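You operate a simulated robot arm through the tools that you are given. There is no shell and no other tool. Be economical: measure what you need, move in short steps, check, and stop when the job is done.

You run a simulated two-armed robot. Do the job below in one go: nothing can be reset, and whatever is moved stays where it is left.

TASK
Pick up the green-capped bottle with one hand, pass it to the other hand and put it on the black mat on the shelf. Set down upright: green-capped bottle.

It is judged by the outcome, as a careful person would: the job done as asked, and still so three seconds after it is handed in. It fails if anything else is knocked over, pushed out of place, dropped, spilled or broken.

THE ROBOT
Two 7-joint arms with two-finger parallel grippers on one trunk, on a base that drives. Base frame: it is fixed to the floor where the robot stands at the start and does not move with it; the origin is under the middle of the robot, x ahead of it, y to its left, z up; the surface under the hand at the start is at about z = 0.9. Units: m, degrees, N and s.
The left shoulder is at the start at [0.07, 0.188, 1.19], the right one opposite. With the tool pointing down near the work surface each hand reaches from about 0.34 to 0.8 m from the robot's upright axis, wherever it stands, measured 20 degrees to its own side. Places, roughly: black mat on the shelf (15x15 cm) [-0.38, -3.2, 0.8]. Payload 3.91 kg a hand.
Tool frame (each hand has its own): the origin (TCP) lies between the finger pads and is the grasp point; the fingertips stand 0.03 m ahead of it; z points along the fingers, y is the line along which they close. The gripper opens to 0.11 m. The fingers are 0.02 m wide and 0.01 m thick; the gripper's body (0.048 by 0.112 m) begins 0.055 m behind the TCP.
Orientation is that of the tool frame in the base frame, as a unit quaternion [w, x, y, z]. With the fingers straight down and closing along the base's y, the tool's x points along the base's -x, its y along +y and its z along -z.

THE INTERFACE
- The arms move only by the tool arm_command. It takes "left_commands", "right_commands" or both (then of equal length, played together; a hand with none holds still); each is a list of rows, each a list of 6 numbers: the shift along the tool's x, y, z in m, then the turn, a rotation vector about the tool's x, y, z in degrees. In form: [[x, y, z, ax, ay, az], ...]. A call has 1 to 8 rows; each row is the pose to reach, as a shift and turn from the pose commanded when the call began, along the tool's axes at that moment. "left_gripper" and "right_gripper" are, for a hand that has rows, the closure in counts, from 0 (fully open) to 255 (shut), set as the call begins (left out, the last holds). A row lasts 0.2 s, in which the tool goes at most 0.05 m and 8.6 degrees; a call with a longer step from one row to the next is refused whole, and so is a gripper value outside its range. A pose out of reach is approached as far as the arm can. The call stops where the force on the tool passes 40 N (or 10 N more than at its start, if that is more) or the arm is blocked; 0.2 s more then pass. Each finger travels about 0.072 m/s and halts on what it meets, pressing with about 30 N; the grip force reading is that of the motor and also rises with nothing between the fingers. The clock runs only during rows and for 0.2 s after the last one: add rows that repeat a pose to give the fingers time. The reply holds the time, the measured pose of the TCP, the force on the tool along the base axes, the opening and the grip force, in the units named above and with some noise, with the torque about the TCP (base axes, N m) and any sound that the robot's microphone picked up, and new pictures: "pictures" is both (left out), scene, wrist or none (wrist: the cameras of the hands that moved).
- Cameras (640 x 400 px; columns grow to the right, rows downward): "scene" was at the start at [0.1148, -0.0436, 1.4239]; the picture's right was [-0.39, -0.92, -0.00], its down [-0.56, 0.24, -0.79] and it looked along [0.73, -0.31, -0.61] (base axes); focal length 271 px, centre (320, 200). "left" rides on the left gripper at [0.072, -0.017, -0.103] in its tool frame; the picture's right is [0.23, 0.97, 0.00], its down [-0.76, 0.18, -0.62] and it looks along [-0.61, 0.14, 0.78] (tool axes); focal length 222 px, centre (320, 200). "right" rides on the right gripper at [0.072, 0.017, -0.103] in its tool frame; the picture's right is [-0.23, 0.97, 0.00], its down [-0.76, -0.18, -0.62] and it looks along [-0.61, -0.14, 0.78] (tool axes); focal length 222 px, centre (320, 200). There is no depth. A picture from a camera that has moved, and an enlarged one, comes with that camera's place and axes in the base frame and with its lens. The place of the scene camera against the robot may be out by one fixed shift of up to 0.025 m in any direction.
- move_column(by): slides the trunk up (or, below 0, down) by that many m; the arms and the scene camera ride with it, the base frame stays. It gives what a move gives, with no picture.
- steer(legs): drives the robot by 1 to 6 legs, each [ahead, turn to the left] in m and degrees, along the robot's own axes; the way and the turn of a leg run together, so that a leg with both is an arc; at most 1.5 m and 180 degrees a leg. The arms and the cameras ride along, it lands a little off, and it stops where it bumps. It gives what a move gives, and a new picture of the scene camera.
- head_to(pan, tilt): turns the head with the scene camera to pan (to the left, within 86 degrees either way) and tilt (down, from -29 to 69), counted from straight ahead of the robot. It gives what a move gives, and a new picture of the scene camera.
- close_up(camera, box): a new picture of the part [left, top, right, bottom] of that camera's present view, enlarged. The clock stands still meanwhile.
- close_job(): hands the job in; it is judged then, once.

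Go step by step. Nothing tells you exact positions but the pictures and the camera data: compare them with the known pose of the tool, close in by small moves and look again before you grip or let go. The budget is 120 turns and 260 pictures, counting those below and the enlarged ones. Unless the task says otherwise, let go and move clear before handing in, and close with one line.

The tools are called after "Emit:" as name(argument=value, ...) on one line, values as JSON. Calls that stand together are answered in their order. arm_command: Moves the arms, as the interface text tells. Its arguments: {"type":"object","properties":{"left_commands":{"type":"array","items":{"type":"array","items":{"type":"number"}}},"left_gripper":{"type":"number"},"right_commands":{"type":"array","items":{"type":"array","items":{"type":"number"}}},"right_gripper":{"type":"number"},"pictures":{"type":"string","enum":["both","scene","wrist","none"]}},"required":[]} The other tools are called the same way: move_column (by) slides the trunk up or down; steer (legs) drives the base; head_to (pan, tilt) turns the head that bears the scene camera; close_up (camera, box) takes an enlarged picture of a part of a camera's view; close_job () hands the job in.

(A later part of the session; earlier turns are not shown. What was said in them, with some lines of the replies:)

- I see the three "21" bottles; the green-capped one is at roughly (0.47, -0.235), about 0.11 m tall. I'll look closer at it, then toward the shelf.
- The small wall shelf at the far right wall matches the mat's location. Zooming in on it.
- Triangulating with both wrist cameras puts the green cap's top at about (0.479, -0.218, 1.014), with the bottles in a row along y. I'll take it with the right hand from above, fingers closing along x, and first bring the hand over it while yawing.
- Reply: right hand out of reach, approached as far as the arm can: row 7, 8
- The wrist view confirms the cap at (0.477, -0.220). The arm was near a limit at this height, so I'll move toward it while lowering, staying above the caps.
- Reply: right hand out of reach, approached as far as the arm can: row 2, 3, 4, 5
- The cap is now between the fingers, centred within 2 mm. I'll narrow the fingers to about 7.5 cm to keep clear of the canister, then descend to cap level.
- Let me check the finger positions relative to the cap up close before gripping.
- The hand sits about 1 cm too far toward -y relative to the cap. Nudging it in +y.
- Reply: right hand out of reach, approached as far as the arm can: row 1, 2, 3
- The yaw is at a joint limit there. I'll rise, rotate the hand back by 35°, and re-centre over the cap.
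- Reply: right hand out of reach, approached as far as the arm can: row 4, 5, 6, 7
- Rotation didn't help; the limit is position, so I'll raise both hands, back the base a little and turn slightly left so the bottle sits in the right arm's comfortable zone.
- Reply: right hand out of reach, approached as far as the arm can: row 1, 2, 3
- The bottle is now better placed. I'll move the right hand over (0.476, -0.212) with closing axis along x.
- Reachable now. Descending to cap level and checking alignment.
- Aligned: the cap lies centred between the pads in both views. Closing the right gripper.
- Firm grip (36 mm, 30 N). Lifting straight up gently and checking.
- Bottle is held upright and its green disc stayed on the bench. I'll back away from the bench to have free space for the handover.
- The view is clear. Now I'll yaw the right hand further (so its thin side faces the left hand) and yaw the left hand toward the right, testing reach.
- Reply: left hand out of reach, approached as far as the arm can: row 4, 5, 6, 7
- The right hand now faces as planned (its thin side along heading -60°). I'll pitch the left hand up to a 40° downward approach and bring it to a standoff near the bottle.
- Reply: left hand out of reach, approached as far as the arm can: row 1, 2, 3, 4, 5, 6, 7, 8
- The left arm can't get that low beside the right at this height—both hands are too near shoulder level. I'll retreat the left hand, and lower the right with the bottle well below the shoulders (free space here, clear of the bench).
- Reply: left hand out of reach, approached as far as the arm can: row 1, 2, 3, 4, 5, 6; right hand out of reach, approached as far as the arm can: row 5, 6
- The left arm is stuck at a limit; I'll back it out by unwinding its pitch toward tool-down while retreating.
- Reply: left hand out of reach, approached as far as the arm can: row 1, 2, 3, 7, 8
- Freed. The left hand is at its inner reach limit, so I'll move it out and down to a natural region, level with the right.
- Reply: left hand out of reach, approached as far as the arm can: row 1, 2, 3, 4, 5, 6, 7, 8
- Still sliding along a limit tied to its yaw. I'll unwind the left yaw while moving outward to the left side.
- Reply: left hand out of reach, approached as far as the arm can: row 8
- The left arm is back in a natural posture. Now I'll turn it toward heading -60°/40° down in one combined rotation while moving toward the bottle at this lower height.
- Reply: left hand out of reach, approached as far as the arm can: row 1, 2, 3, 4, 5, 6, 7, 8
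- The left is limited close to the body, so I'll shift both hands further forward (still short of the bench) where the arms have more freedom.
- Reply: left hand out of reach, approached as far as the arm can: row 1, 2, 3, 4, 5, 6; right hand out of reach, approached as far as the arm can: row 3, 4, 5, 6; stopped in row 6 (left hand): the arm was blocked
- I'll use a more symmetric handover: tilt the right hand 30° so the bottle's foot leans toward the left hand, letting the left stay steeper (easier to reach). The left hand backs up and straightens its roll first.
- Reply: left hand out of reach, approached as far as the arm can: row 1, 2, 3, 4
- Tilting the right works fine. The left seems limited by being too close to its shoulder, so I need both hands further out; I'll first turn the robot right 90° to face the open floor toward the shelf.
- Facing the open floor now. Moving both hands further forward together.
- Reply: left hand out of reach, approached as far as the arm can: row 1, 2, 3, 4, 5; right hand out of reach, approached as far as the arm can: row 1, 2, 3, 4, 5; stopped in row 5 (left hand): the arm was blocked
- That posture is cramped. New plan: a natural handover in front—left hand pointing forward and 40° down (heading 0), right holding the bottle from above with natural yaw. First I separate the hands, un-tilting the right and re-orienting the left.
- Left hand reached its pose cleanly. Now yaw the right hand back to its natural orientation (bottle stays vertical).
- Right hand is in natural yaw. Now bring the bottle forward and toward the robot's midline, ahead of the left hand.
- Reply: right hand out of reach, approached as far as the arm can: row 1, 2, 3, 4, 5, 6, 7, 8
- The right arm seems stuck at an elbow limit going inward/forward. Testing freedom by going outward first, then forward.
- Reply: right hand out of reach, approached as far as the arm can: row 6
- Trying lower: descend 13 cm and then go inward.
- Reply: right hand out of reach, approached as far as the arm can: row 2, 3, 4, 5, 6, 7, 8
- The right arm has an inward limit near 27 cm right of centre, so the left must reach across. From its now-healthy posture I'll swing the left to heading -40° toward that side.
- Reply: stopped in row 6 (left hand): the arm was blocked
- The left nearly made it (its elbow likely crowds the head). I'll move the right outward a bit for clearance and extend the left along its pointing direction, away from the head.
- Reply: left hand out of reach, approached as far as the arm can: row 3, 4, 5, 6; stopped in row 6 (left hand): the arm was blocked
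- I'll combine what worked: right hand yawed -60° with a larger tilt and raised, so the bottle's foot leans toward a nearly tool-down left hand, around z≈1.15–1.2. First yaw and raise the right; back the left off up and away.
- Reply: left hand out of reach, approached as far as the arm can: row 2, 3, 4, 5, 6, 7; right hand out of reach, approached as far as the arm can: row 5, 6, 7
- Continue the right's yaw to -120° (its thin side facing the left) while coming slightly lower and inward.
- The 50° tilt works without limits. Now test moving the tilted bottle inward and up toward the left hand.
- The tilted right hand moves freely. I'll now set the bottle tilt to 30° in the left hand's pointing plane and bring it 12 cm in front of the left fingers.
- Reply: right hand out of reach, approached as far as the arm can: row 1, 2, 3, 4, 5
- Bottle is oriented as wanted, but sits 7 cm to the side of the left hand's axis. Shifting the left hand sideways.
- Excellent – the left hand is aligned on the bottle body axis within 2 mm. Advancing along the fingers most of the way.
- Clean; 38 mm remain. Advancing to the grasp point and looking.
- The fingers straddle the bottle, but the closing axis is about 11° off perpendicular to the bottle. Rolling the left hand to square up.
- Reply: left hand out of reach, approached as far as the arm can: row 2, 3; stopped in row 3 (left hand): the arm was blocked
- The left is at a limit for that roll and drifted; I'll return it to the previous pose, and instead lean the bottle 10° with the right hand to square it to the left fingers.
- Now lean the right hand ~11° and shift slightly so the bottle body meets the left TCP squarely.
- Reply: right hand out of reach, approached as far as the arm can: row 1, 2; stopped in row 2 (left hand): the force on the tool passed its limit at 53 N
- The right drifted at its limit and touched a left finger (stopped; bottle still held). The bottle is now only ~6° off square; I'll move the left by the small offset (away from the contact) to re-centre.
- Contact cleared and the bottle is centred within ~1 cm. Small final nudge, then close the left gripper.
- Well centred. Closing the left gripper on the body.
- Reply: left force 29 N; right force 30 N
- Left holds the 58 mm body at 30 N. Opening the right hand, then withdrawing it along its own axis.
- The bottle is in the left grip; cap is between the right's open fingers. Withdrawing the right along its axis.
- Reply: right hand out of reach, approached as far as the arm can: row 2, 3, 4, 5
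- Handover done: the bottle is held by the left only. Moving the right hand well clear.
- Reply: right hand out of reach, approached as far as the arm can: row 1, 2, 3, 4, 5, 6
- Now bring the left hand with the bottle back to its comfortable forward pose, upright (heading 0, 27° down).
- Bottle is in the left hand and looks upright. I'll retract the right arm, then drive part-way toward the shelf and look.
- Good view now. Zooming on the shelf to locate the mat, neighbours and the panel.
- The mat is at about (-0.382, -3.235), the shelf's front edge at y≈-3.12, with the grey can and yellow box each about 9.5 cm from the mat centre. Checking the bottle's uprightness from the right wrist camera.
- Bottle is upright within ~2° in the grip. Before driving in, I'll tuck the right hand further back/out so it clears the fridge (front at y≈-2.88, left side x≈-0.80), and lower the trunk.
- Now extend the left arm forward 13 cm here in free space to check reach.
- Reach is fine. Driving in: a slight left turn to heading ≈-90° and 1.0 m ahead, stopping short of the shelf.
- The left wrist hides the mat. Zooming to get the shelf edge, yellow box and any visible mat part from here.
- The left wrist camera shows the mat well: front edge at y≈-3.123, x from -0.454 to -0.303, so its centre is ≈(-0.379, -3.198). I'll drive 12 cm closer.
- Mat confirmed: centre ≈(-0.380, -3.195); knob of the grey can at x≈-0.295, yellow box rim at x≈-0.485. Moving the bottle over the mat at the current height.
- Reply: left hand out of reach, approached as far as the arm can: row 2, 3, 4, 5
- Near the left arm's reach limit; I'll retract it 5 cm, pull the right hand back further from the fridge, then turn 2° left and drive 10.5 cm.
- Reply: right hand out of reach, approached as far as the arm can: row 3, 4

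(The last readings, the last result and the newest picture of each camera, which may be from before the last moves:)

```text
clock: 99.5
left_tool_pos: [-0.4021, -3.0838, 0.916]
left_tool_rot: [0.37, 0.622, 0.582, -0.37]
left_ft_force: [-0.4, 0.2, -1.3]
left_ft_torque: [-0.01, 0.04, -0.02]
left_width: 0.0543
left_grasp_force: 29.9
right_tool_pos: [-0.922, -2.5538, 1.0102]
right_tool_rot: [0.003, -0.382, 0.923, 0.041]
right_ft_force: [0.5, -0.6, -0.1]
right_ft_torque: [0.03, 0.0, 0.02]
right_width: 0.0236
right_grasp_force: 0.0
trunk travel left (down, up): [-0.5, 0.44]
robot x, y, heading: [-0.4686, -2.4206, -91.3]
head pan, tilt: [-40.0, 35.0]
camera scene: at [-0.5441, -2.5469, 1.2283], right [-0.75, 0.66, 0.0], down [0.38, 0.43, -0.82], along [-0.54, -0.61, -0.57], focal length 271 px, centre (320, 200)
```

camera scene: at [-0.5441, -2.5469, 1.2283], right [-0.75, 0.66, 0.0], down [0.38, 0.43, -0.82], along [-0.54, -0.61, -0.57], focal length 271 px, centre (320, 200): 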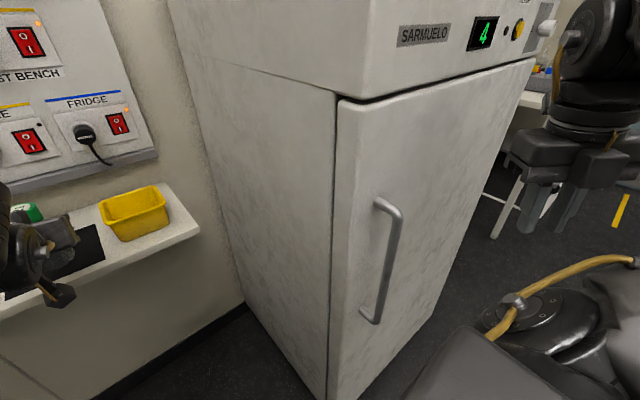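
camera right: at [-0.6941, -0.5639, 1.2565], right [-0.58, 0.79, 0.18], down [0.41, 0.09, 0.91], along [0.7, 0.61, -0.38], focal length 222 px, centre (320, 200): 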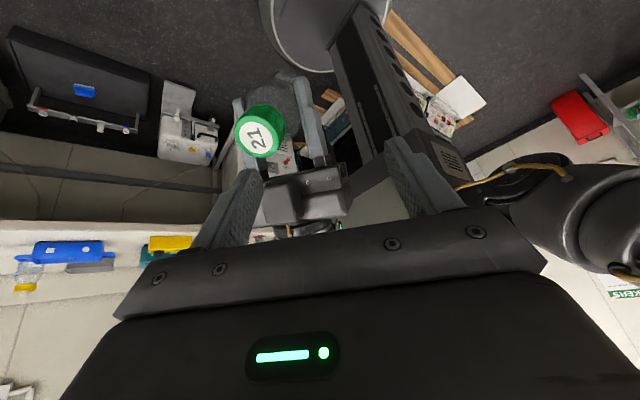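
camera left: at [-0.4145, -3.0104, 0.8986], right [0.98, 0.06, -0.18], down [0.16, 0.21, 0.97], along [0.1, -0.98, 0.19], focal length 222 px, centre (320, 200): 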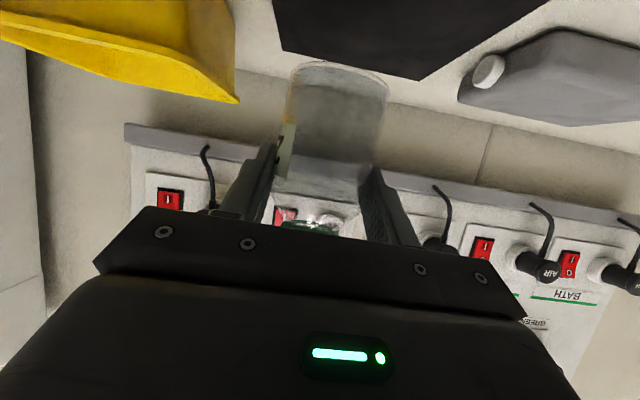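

The bottle and mat are visible from here; the right hand is some 15 cm off the fridge. I'll turn 2° left and drive just 8 cm.

Emit:
steer(legs=[[0, 2], [0.08, 0]])

Emit:
close_up(camera="left", box=[100, 0, 560, 260])

```text
clock: 101.0
left_tool_pos: [-0.3791, -3.1656, 0.9151]
left_tool_rot: [0.376, 0.613, 0.593, -0.363]
left_ft_force: [-0.3, -0.4, -3.1]
left_ft_torque: [-0.01, -0.04, -0.04]
left_width: 0.0543
left_grasp_force: 30.1
right_tool_pos: [-0.9179, -2.6503, 1.0083]
right_tool_rot: [0.002, -0.397, 0.917, 0.043]
right_ft_force: [0.0, -0.5, -0.3]
right_ft_torque: [0.04, -0.01, 0.06]
right_width: 0.0236
right_grasp_force: 0.1
trunk travel left (down, up): [-0.5, 0.44]
robot x, y, heading: [-0.4713, -2.5037, -89.6]
head pan, tilt: [-40.0, 35.0]
camera scene: at [-0.5396, -2.6314, 1.2282], right [-0.77, 0.64, 0.0], down [0.37, 0.44, -0.82], along [-0.52, -0.63, -0.57], focal length 271 px, centre (320, 200)
```

scene: 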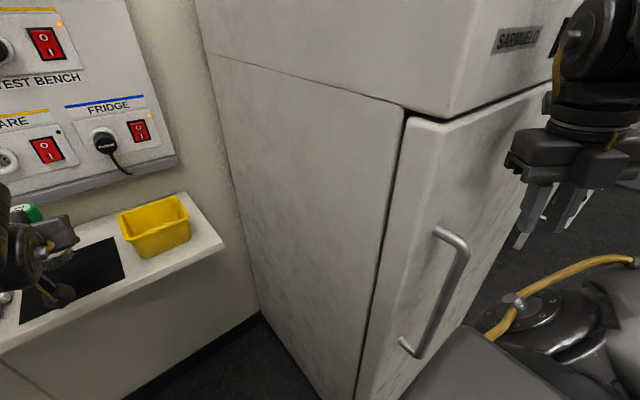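

```text
1.39 times, centred on (330, 130) of left
camera zoom: at [-0.3926, -3.0404, 0.8978], right [0.98, 0.09, -0.17], down [0.15, 0.21, 0.97], along [0.12, -0.97, 0.19], focal length 309 px, centre (306, 297)
```

zoom: 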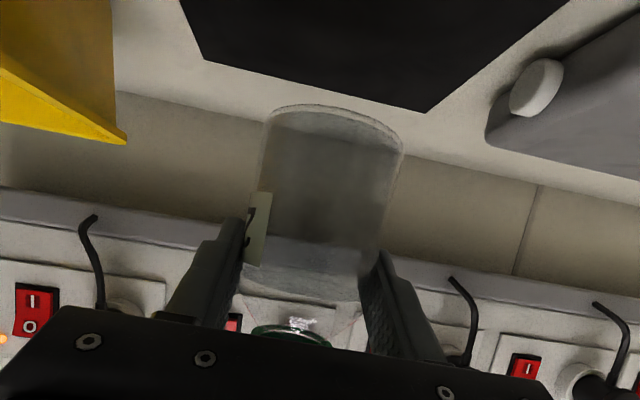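

Aligned over the mat (TCP x -0.379). Move 2 cm forward, then lower the trunk 5 cm, leaving about 1 cm to the mat.

Emit:
arm_command(left_commands=[[-0.0045, 0, 0.009, 0, 0, 0], [-0.009, 0, 0.018, 0, 0, 0], [-0.009, 0, 0.018, 0, 0, 0]], pictures="none")

Emit:
move_column(by=-0.045)

Emit:
head_to(pan=-10, tilt=45)

Emit:
close_up(camera="left", box=[100, 0, 560, 260])

```text
clock: 101.8
left_tool_pos: [-0.3788, -3.1854, 0.9165]
left_tool_rot: [0.376, 0.613, 0.593, -0.363]
left_ft_force: [1.4, 0.1, -2.3]
left_ft_torque: [0.01, 0.01, 0.02]
left_width: 0.0544
left_grasp_force: 29.9
right_tool_pos: [-0.9177, -2.6479, 1.0111]
right_tool_rot: [0.002, -0.397, 0.917, 0.041]
right_ft_force: [0.3, -0.5, 1.0]
right_ft_torque: [-0.04, 0.01, 0.03]
right_width: 0.024
right_grasp_force: 0.2
trunk travel left (down, up): [-0.5, 0.44]
robot x, y, heading: [-0.469, -2.5012, -89.7]
head pan, tilt: [-40.0, 35.0]
```

```text
clock: 102.6
left_tool_pos: [-0.3804, -3.1854, 0.8727]
left_tool_rot: [0.376, 0.612, 0.593, -0.364]
left_ft_force: [0.8, 0.7, -1.6]
left_ft_torque: [-0.04, -0.02, 0.0]
left_width: 0.0544
left_grasp_force: 29.8
right_tool_pos: [-0.9176, -2.6483, 0.9654]
right_tool_rot: [0.003, -0.397, 0.917, 0.042]
right_ft_force: [0.1, -0.1, 0.9]
right_ft_torque: [0.03, -0.02, 0.01]
right_width: 0.0238
right_grasp_force: 0.2
trunk travel left (down, up): [-0.455, 0.485]
robot x, y, heading: [-0.4693, -2.5, -89.7]
head pan, tilt: [-40.0, 35.0]
```

```text
clock: 103.6
left_tool_pos: [-0.38, -3.1859, 0.8722]
left_tool_rot: [0.375, 0.613, 0.593, -0.363]
left_ft_force: [-0.2, -0.6, -2.2]
left_ft_torque: [0.02, -0.06, -0.02]
left_width: 0.0542
left_grasp_force: 30.0
right_tool_pos: [-0.9172, -2.6475, 0.9656]
right_tool_rot: [0.002, -0.396, 0.917, 0.043]
right_ft_force: [0.2, -0.1, -0.2]
right_ft_torque: [0.0, 0.01, 0.01]
right_width: 0.0236
right_grasp_force: 0.0
trunk travel left (down, up): [-0.455, 0.485]
robot x, y, heading: [-0.4679, -2.502, -89.7]
head pan, tilt: [-10.0, 45.0]
camera scene: at [-0.4973, -2.6423, 1.1685], right [-0.99, 0.17, 0.0], down [0.12, 0.7, -0.71], along [-0.12, -0.7, -0.71], focal length 271 px, centre (320, 200)
```

scene: 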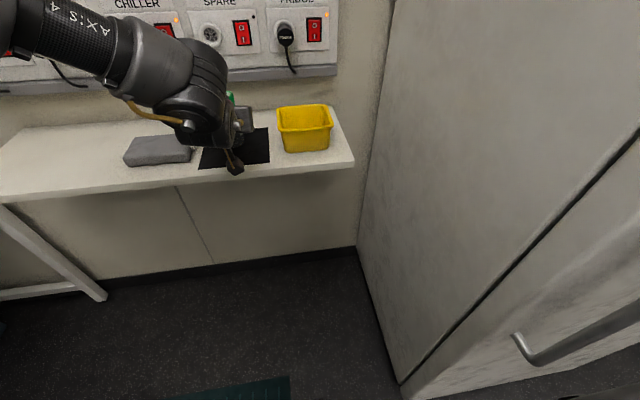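

```text
1.39 times, centred on (330, 130) of left
camera zoom: at [-0.3932, -3.0608, 0.8543], right [0.98, 0.09, -0.17], down [0.15, 0.21, 0.97], along [0.12, -0.97, 0.19], focal length 309 px, centre (306, 297)
```

zoom: 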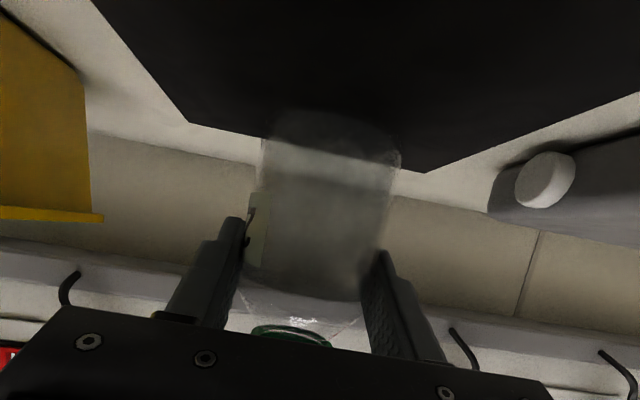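

Bottom is ~1.5 cm above the mat, well inside it. Lowering gently with the arm and watching the force.

Emit:
arm_command(left_commands=[[0.0036, 0, 0.0018, 0, 0, 0], [0.0071, 0, 0.0036, 0, 0, 0], [0.0107, 0, 0.0055, 0, 0, 0], [0.0107, 0, 0.0055, 0, 0, 0]], pictures="none")

```text
clock: 104.6
left_tool_pos: [-0.3801, -3.1859, 0.8611]
left_tool_rot: [0.376, 0.613, 0.592, -0.364]
left_ft_force: [-0.5, 0.4, -0.6]
left_ft_torque: [-0.02, 0.05, 0.01]
left_width: 0.0544
left_grasp_force: 30.1
right_tool_pos: [-0.9167, -2.6485, 0.9649]
right_tool_rot: [0.003, -0.397, 0.917, 0.042]
right_ft_force: [-0.8, 0.6, -0.1]
right_ft_torque: [0.01, 0.01, 0.01]
right_width: 0.0238
right_grasp_force: 0.1
trunk travel left (down, up): [-0.455, 0.485]
robot x, y, heading: [-0.4672, -2.5023, -89.7]
head pan, tilt: [-10.0, 45.0]
```

Emit:
arm_command(left_commands=[[0.0009, 0, 0.0005, 0, 0, 0], [0.0018, 0, 0.0009, 0, 0, 0], [0.0018, 0, 0.0009, 0, 0, 0]], pictures="none")

Emit:
close_up(camera="left", box=[100, 0, 560, 260])

```text
clock: 105.4
left_tool_pos: [-0.3786, -3.1851, 0.8606]
left_tool_rot: [0.378, 0.611, 0.592, -0.365]
left_ft_force: [1.6, -2.4, 10.5]
left_ft_torque: [-0.13, 0.18, 0.05]
left_width: 0.0545
left_grasp_force: 30.1
right_tool_pos: [-0.9175, -2.6469, 0.965]
right_tool_rot: [0.002, -0.397, 0.917, 0.042]
right_ft_force: [0.1, -0.6, -0.4]
right_ft_torque: [-0.01, -0.02, 0.01]
right_width: 0.0236
right_grasp_force: 0.0
trunk travel left (down, up): [-0.455, 0.485]
robot x, y, heading: [-0.4701, -2.5002, -89.7]
head pan, tilt: [-10.0, 45.0]
```

```text
1.39 times, centred on (330, 130) of left
camera zoom: at [-0.3927, -3.0604, 0.8423], right [0.98, 0.09, -0.17], down [0.15, 0.21, 0.97], along [0.12, -0.97, 0.2], focal length 309 px, centre (306, 297)
```

zoom: 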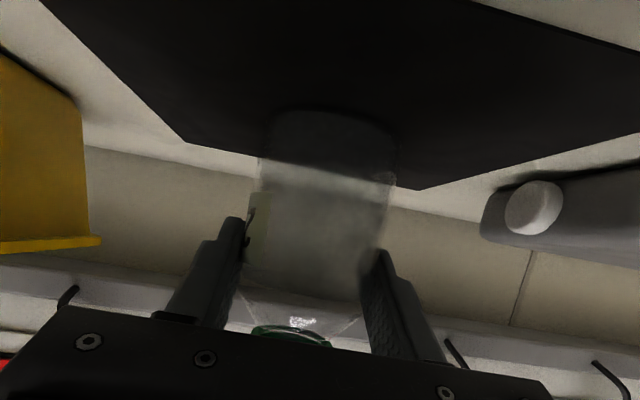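

Contact with the mat (≈12 N). Relieve slightly and open the fingers to ~8 cm.

Emit:
arm_command(left_commands=[[-0.0007, 0, -0.0004, 0, 0, 0], [-0.0007, 0, -0.0004, 0, 0, 0]], pictures="none")

Emit:
arm_command(left_commands=[[0, 0, 0, 0, 0, 0], [0, 0, 0, 0, 0, 0], [0, 0, 0, 0, 0, 0], [0, 0, 0, 0, 0, 0]], left_gripper=74, pictures="scene")

Emit:
close_up(camera="left", box=[100, 0, 560, 260])

```text
clock: 106.0
left_tool_pos: [-0.3796, -3.1854, 0.8612]
left_tool_rot: [0.377, 0.612, 0.593, -0.363]
left_ft_force: [3.6, -2.6, 9.0]
left_ft_torque: [-0.14, 0.12, 0.06]
left_width: 0.0545
left_grasp_force: 29.9
right_tool_pos: [-0.9173, -2.6476, 0.9648]
right_tool_rot: [0.002, -0.396, 0.917, 0.042]
right_ft_force: [0.2, -0.4, 0.4]
right_ft_torque: [0.01, 0.0, 0.02]
right_width: 0.0236
right_grasp_force: 0.1
trunk travel left (down, up): [-0.455, 0.485]
robot x, y, heading: [-0.4725, -2.5027, -89.6]
head pan, tilt: [-10.0, 45.0]
```

```text
clock: 107.0
left_tool_pos: [-0.38, -3.1862, 0.8601]
left_tool_rot: [0.376, 0.613, 0.592, -0.364]
left_ft_force: [0.4, -0.6, -0.1]
left_ft_torque: [0.01, 0.01, -0.02]
left_width: 0.0781
left_grasp_force: 0.1
right_tool_pos: [-0.918, -2.648, 0.9663]
right_tool_rot: [0.001, -0.398, 0.917, 0.042]
right_ft_force: [0.4, 0.0, -0.1]
right_ft_torque: [0.0, -0.02, 0.01]
right_width: 0.0241
right_grasp_force: 0.0
trunk travel left (down, up): [-0.455, 0.485]
robot x, y, heading: [-0.4706, -2.5023, -89.5]
head pan, tilt: [-10.0, 45.0]
camera scene: at [-0.4972, -2.6421, 1.1685], right [-0.99, 0.17, 0.0], down [0.12, 0.7, -0.71], along [-0.12, -0.7, -0.71], focal length 271 px, centre (320, 200)
```

scene: 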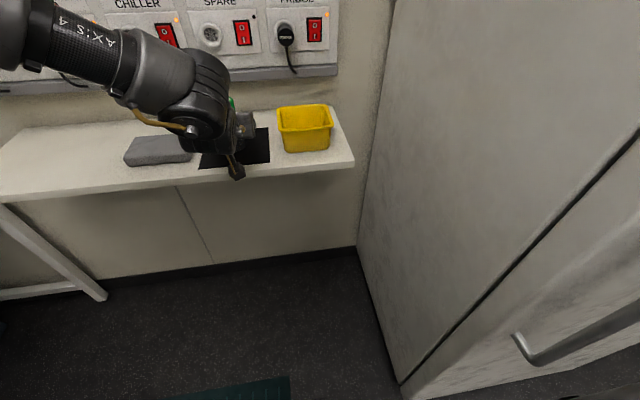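

```text
1.39 times, centred on (330, 130) of left
camera zoom: at [-0.3932, -3.0607, 0.842], right [0.98, 0.09, -0.17], down [0.15, 0.21, 0.97], along [0.12, -0.97, 0.19], focal length 309 px, centre (306, 297)
```

zoom: 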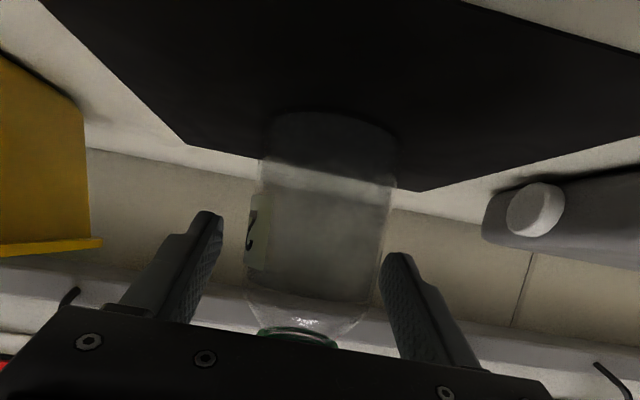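

Bottle is standing free between the open fingers. Backing the left hand straight out along its axis.

Emit:
arm_command(left_commands=[[0, 0, -0.015, 0, 0, 0], [0, 0, -0.035, 0, 0, 0], [0, 0, -0.06, 0, 0, 0], [0, 0, -0.09, 0, 0, 0], [0, 0, -0.12, 0, 0, 0], [0, 0, -0.16, 0, 0, 0]], pictures="both")

```text
clock: 108.4
left_tool_pos: [-0.3763, -3.0427, 0.9327]
left_tool_rot: [0.377, 0.612, 0.593, -0.363]
left_ft_force: [-0.3, 0.3, -0.6]
left_ft_torque: [0.0, 0.01, 0.01]
left_width: 0.0781
left_grasp_force: 0.0
right_tool_pos: [-0.9165, -2.6473, 0.9647]
right_tool_rot: [0.003, -0.397, 0.917, 0.042]
right_ft_force: [0.0, 0.2, 0.7]
right_ft_torque: [0.04, 0.01, -0.02]
right_width: 0.0237
right_grasp_force: 0.0
trunk travel left (down, up): [-0.455, 0.485]
robot x, y, heading: [-0.4705, -2.5009, -89.6]
head pan, tilt: [-10.0, 45.0]
camera scene: at [-0.4972, -2.6408, 1.1686], right [-0.99, 0.17, 0.0], down [0.12, 0.7, -0.71], along [-0.12, -0.7, -0.71], focal length 271 px, centre (320, 200)
camera left: at [-0.3902, -2.9183, 0.9145], right [0.98, 0.09, -0.17], down [0.15, 0.21, 0.97], along [0.12, -0.97, 0.19], focal length 222 px, centre (320, 200)
```

scene: 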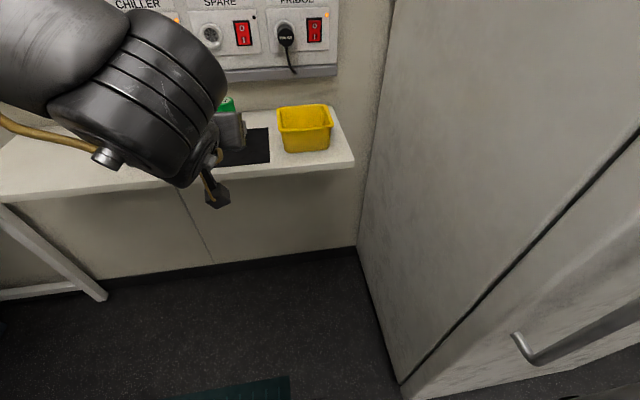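
left: 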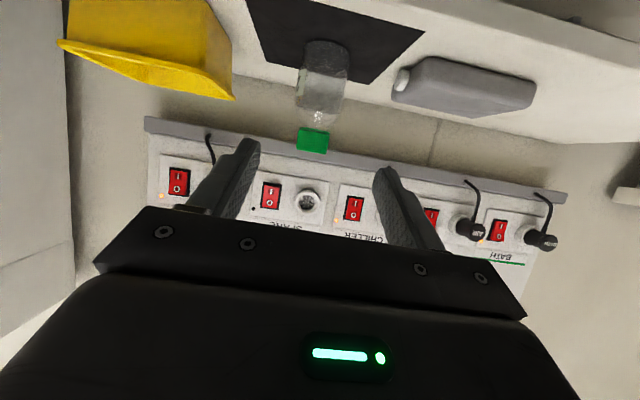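

The green-capped bottle stands upright in the middle of the mat, the left hand is clear, and the grey can and yellow box are untouched. Handing in.

Emit:
close_job()

```text
The job is handed in.
```

The green-capped bottle was picked up with the right hand, passed to the left, and set upright on the black mat on the shelf. Both hands are clear of it, and the pictures show nothing else moved.
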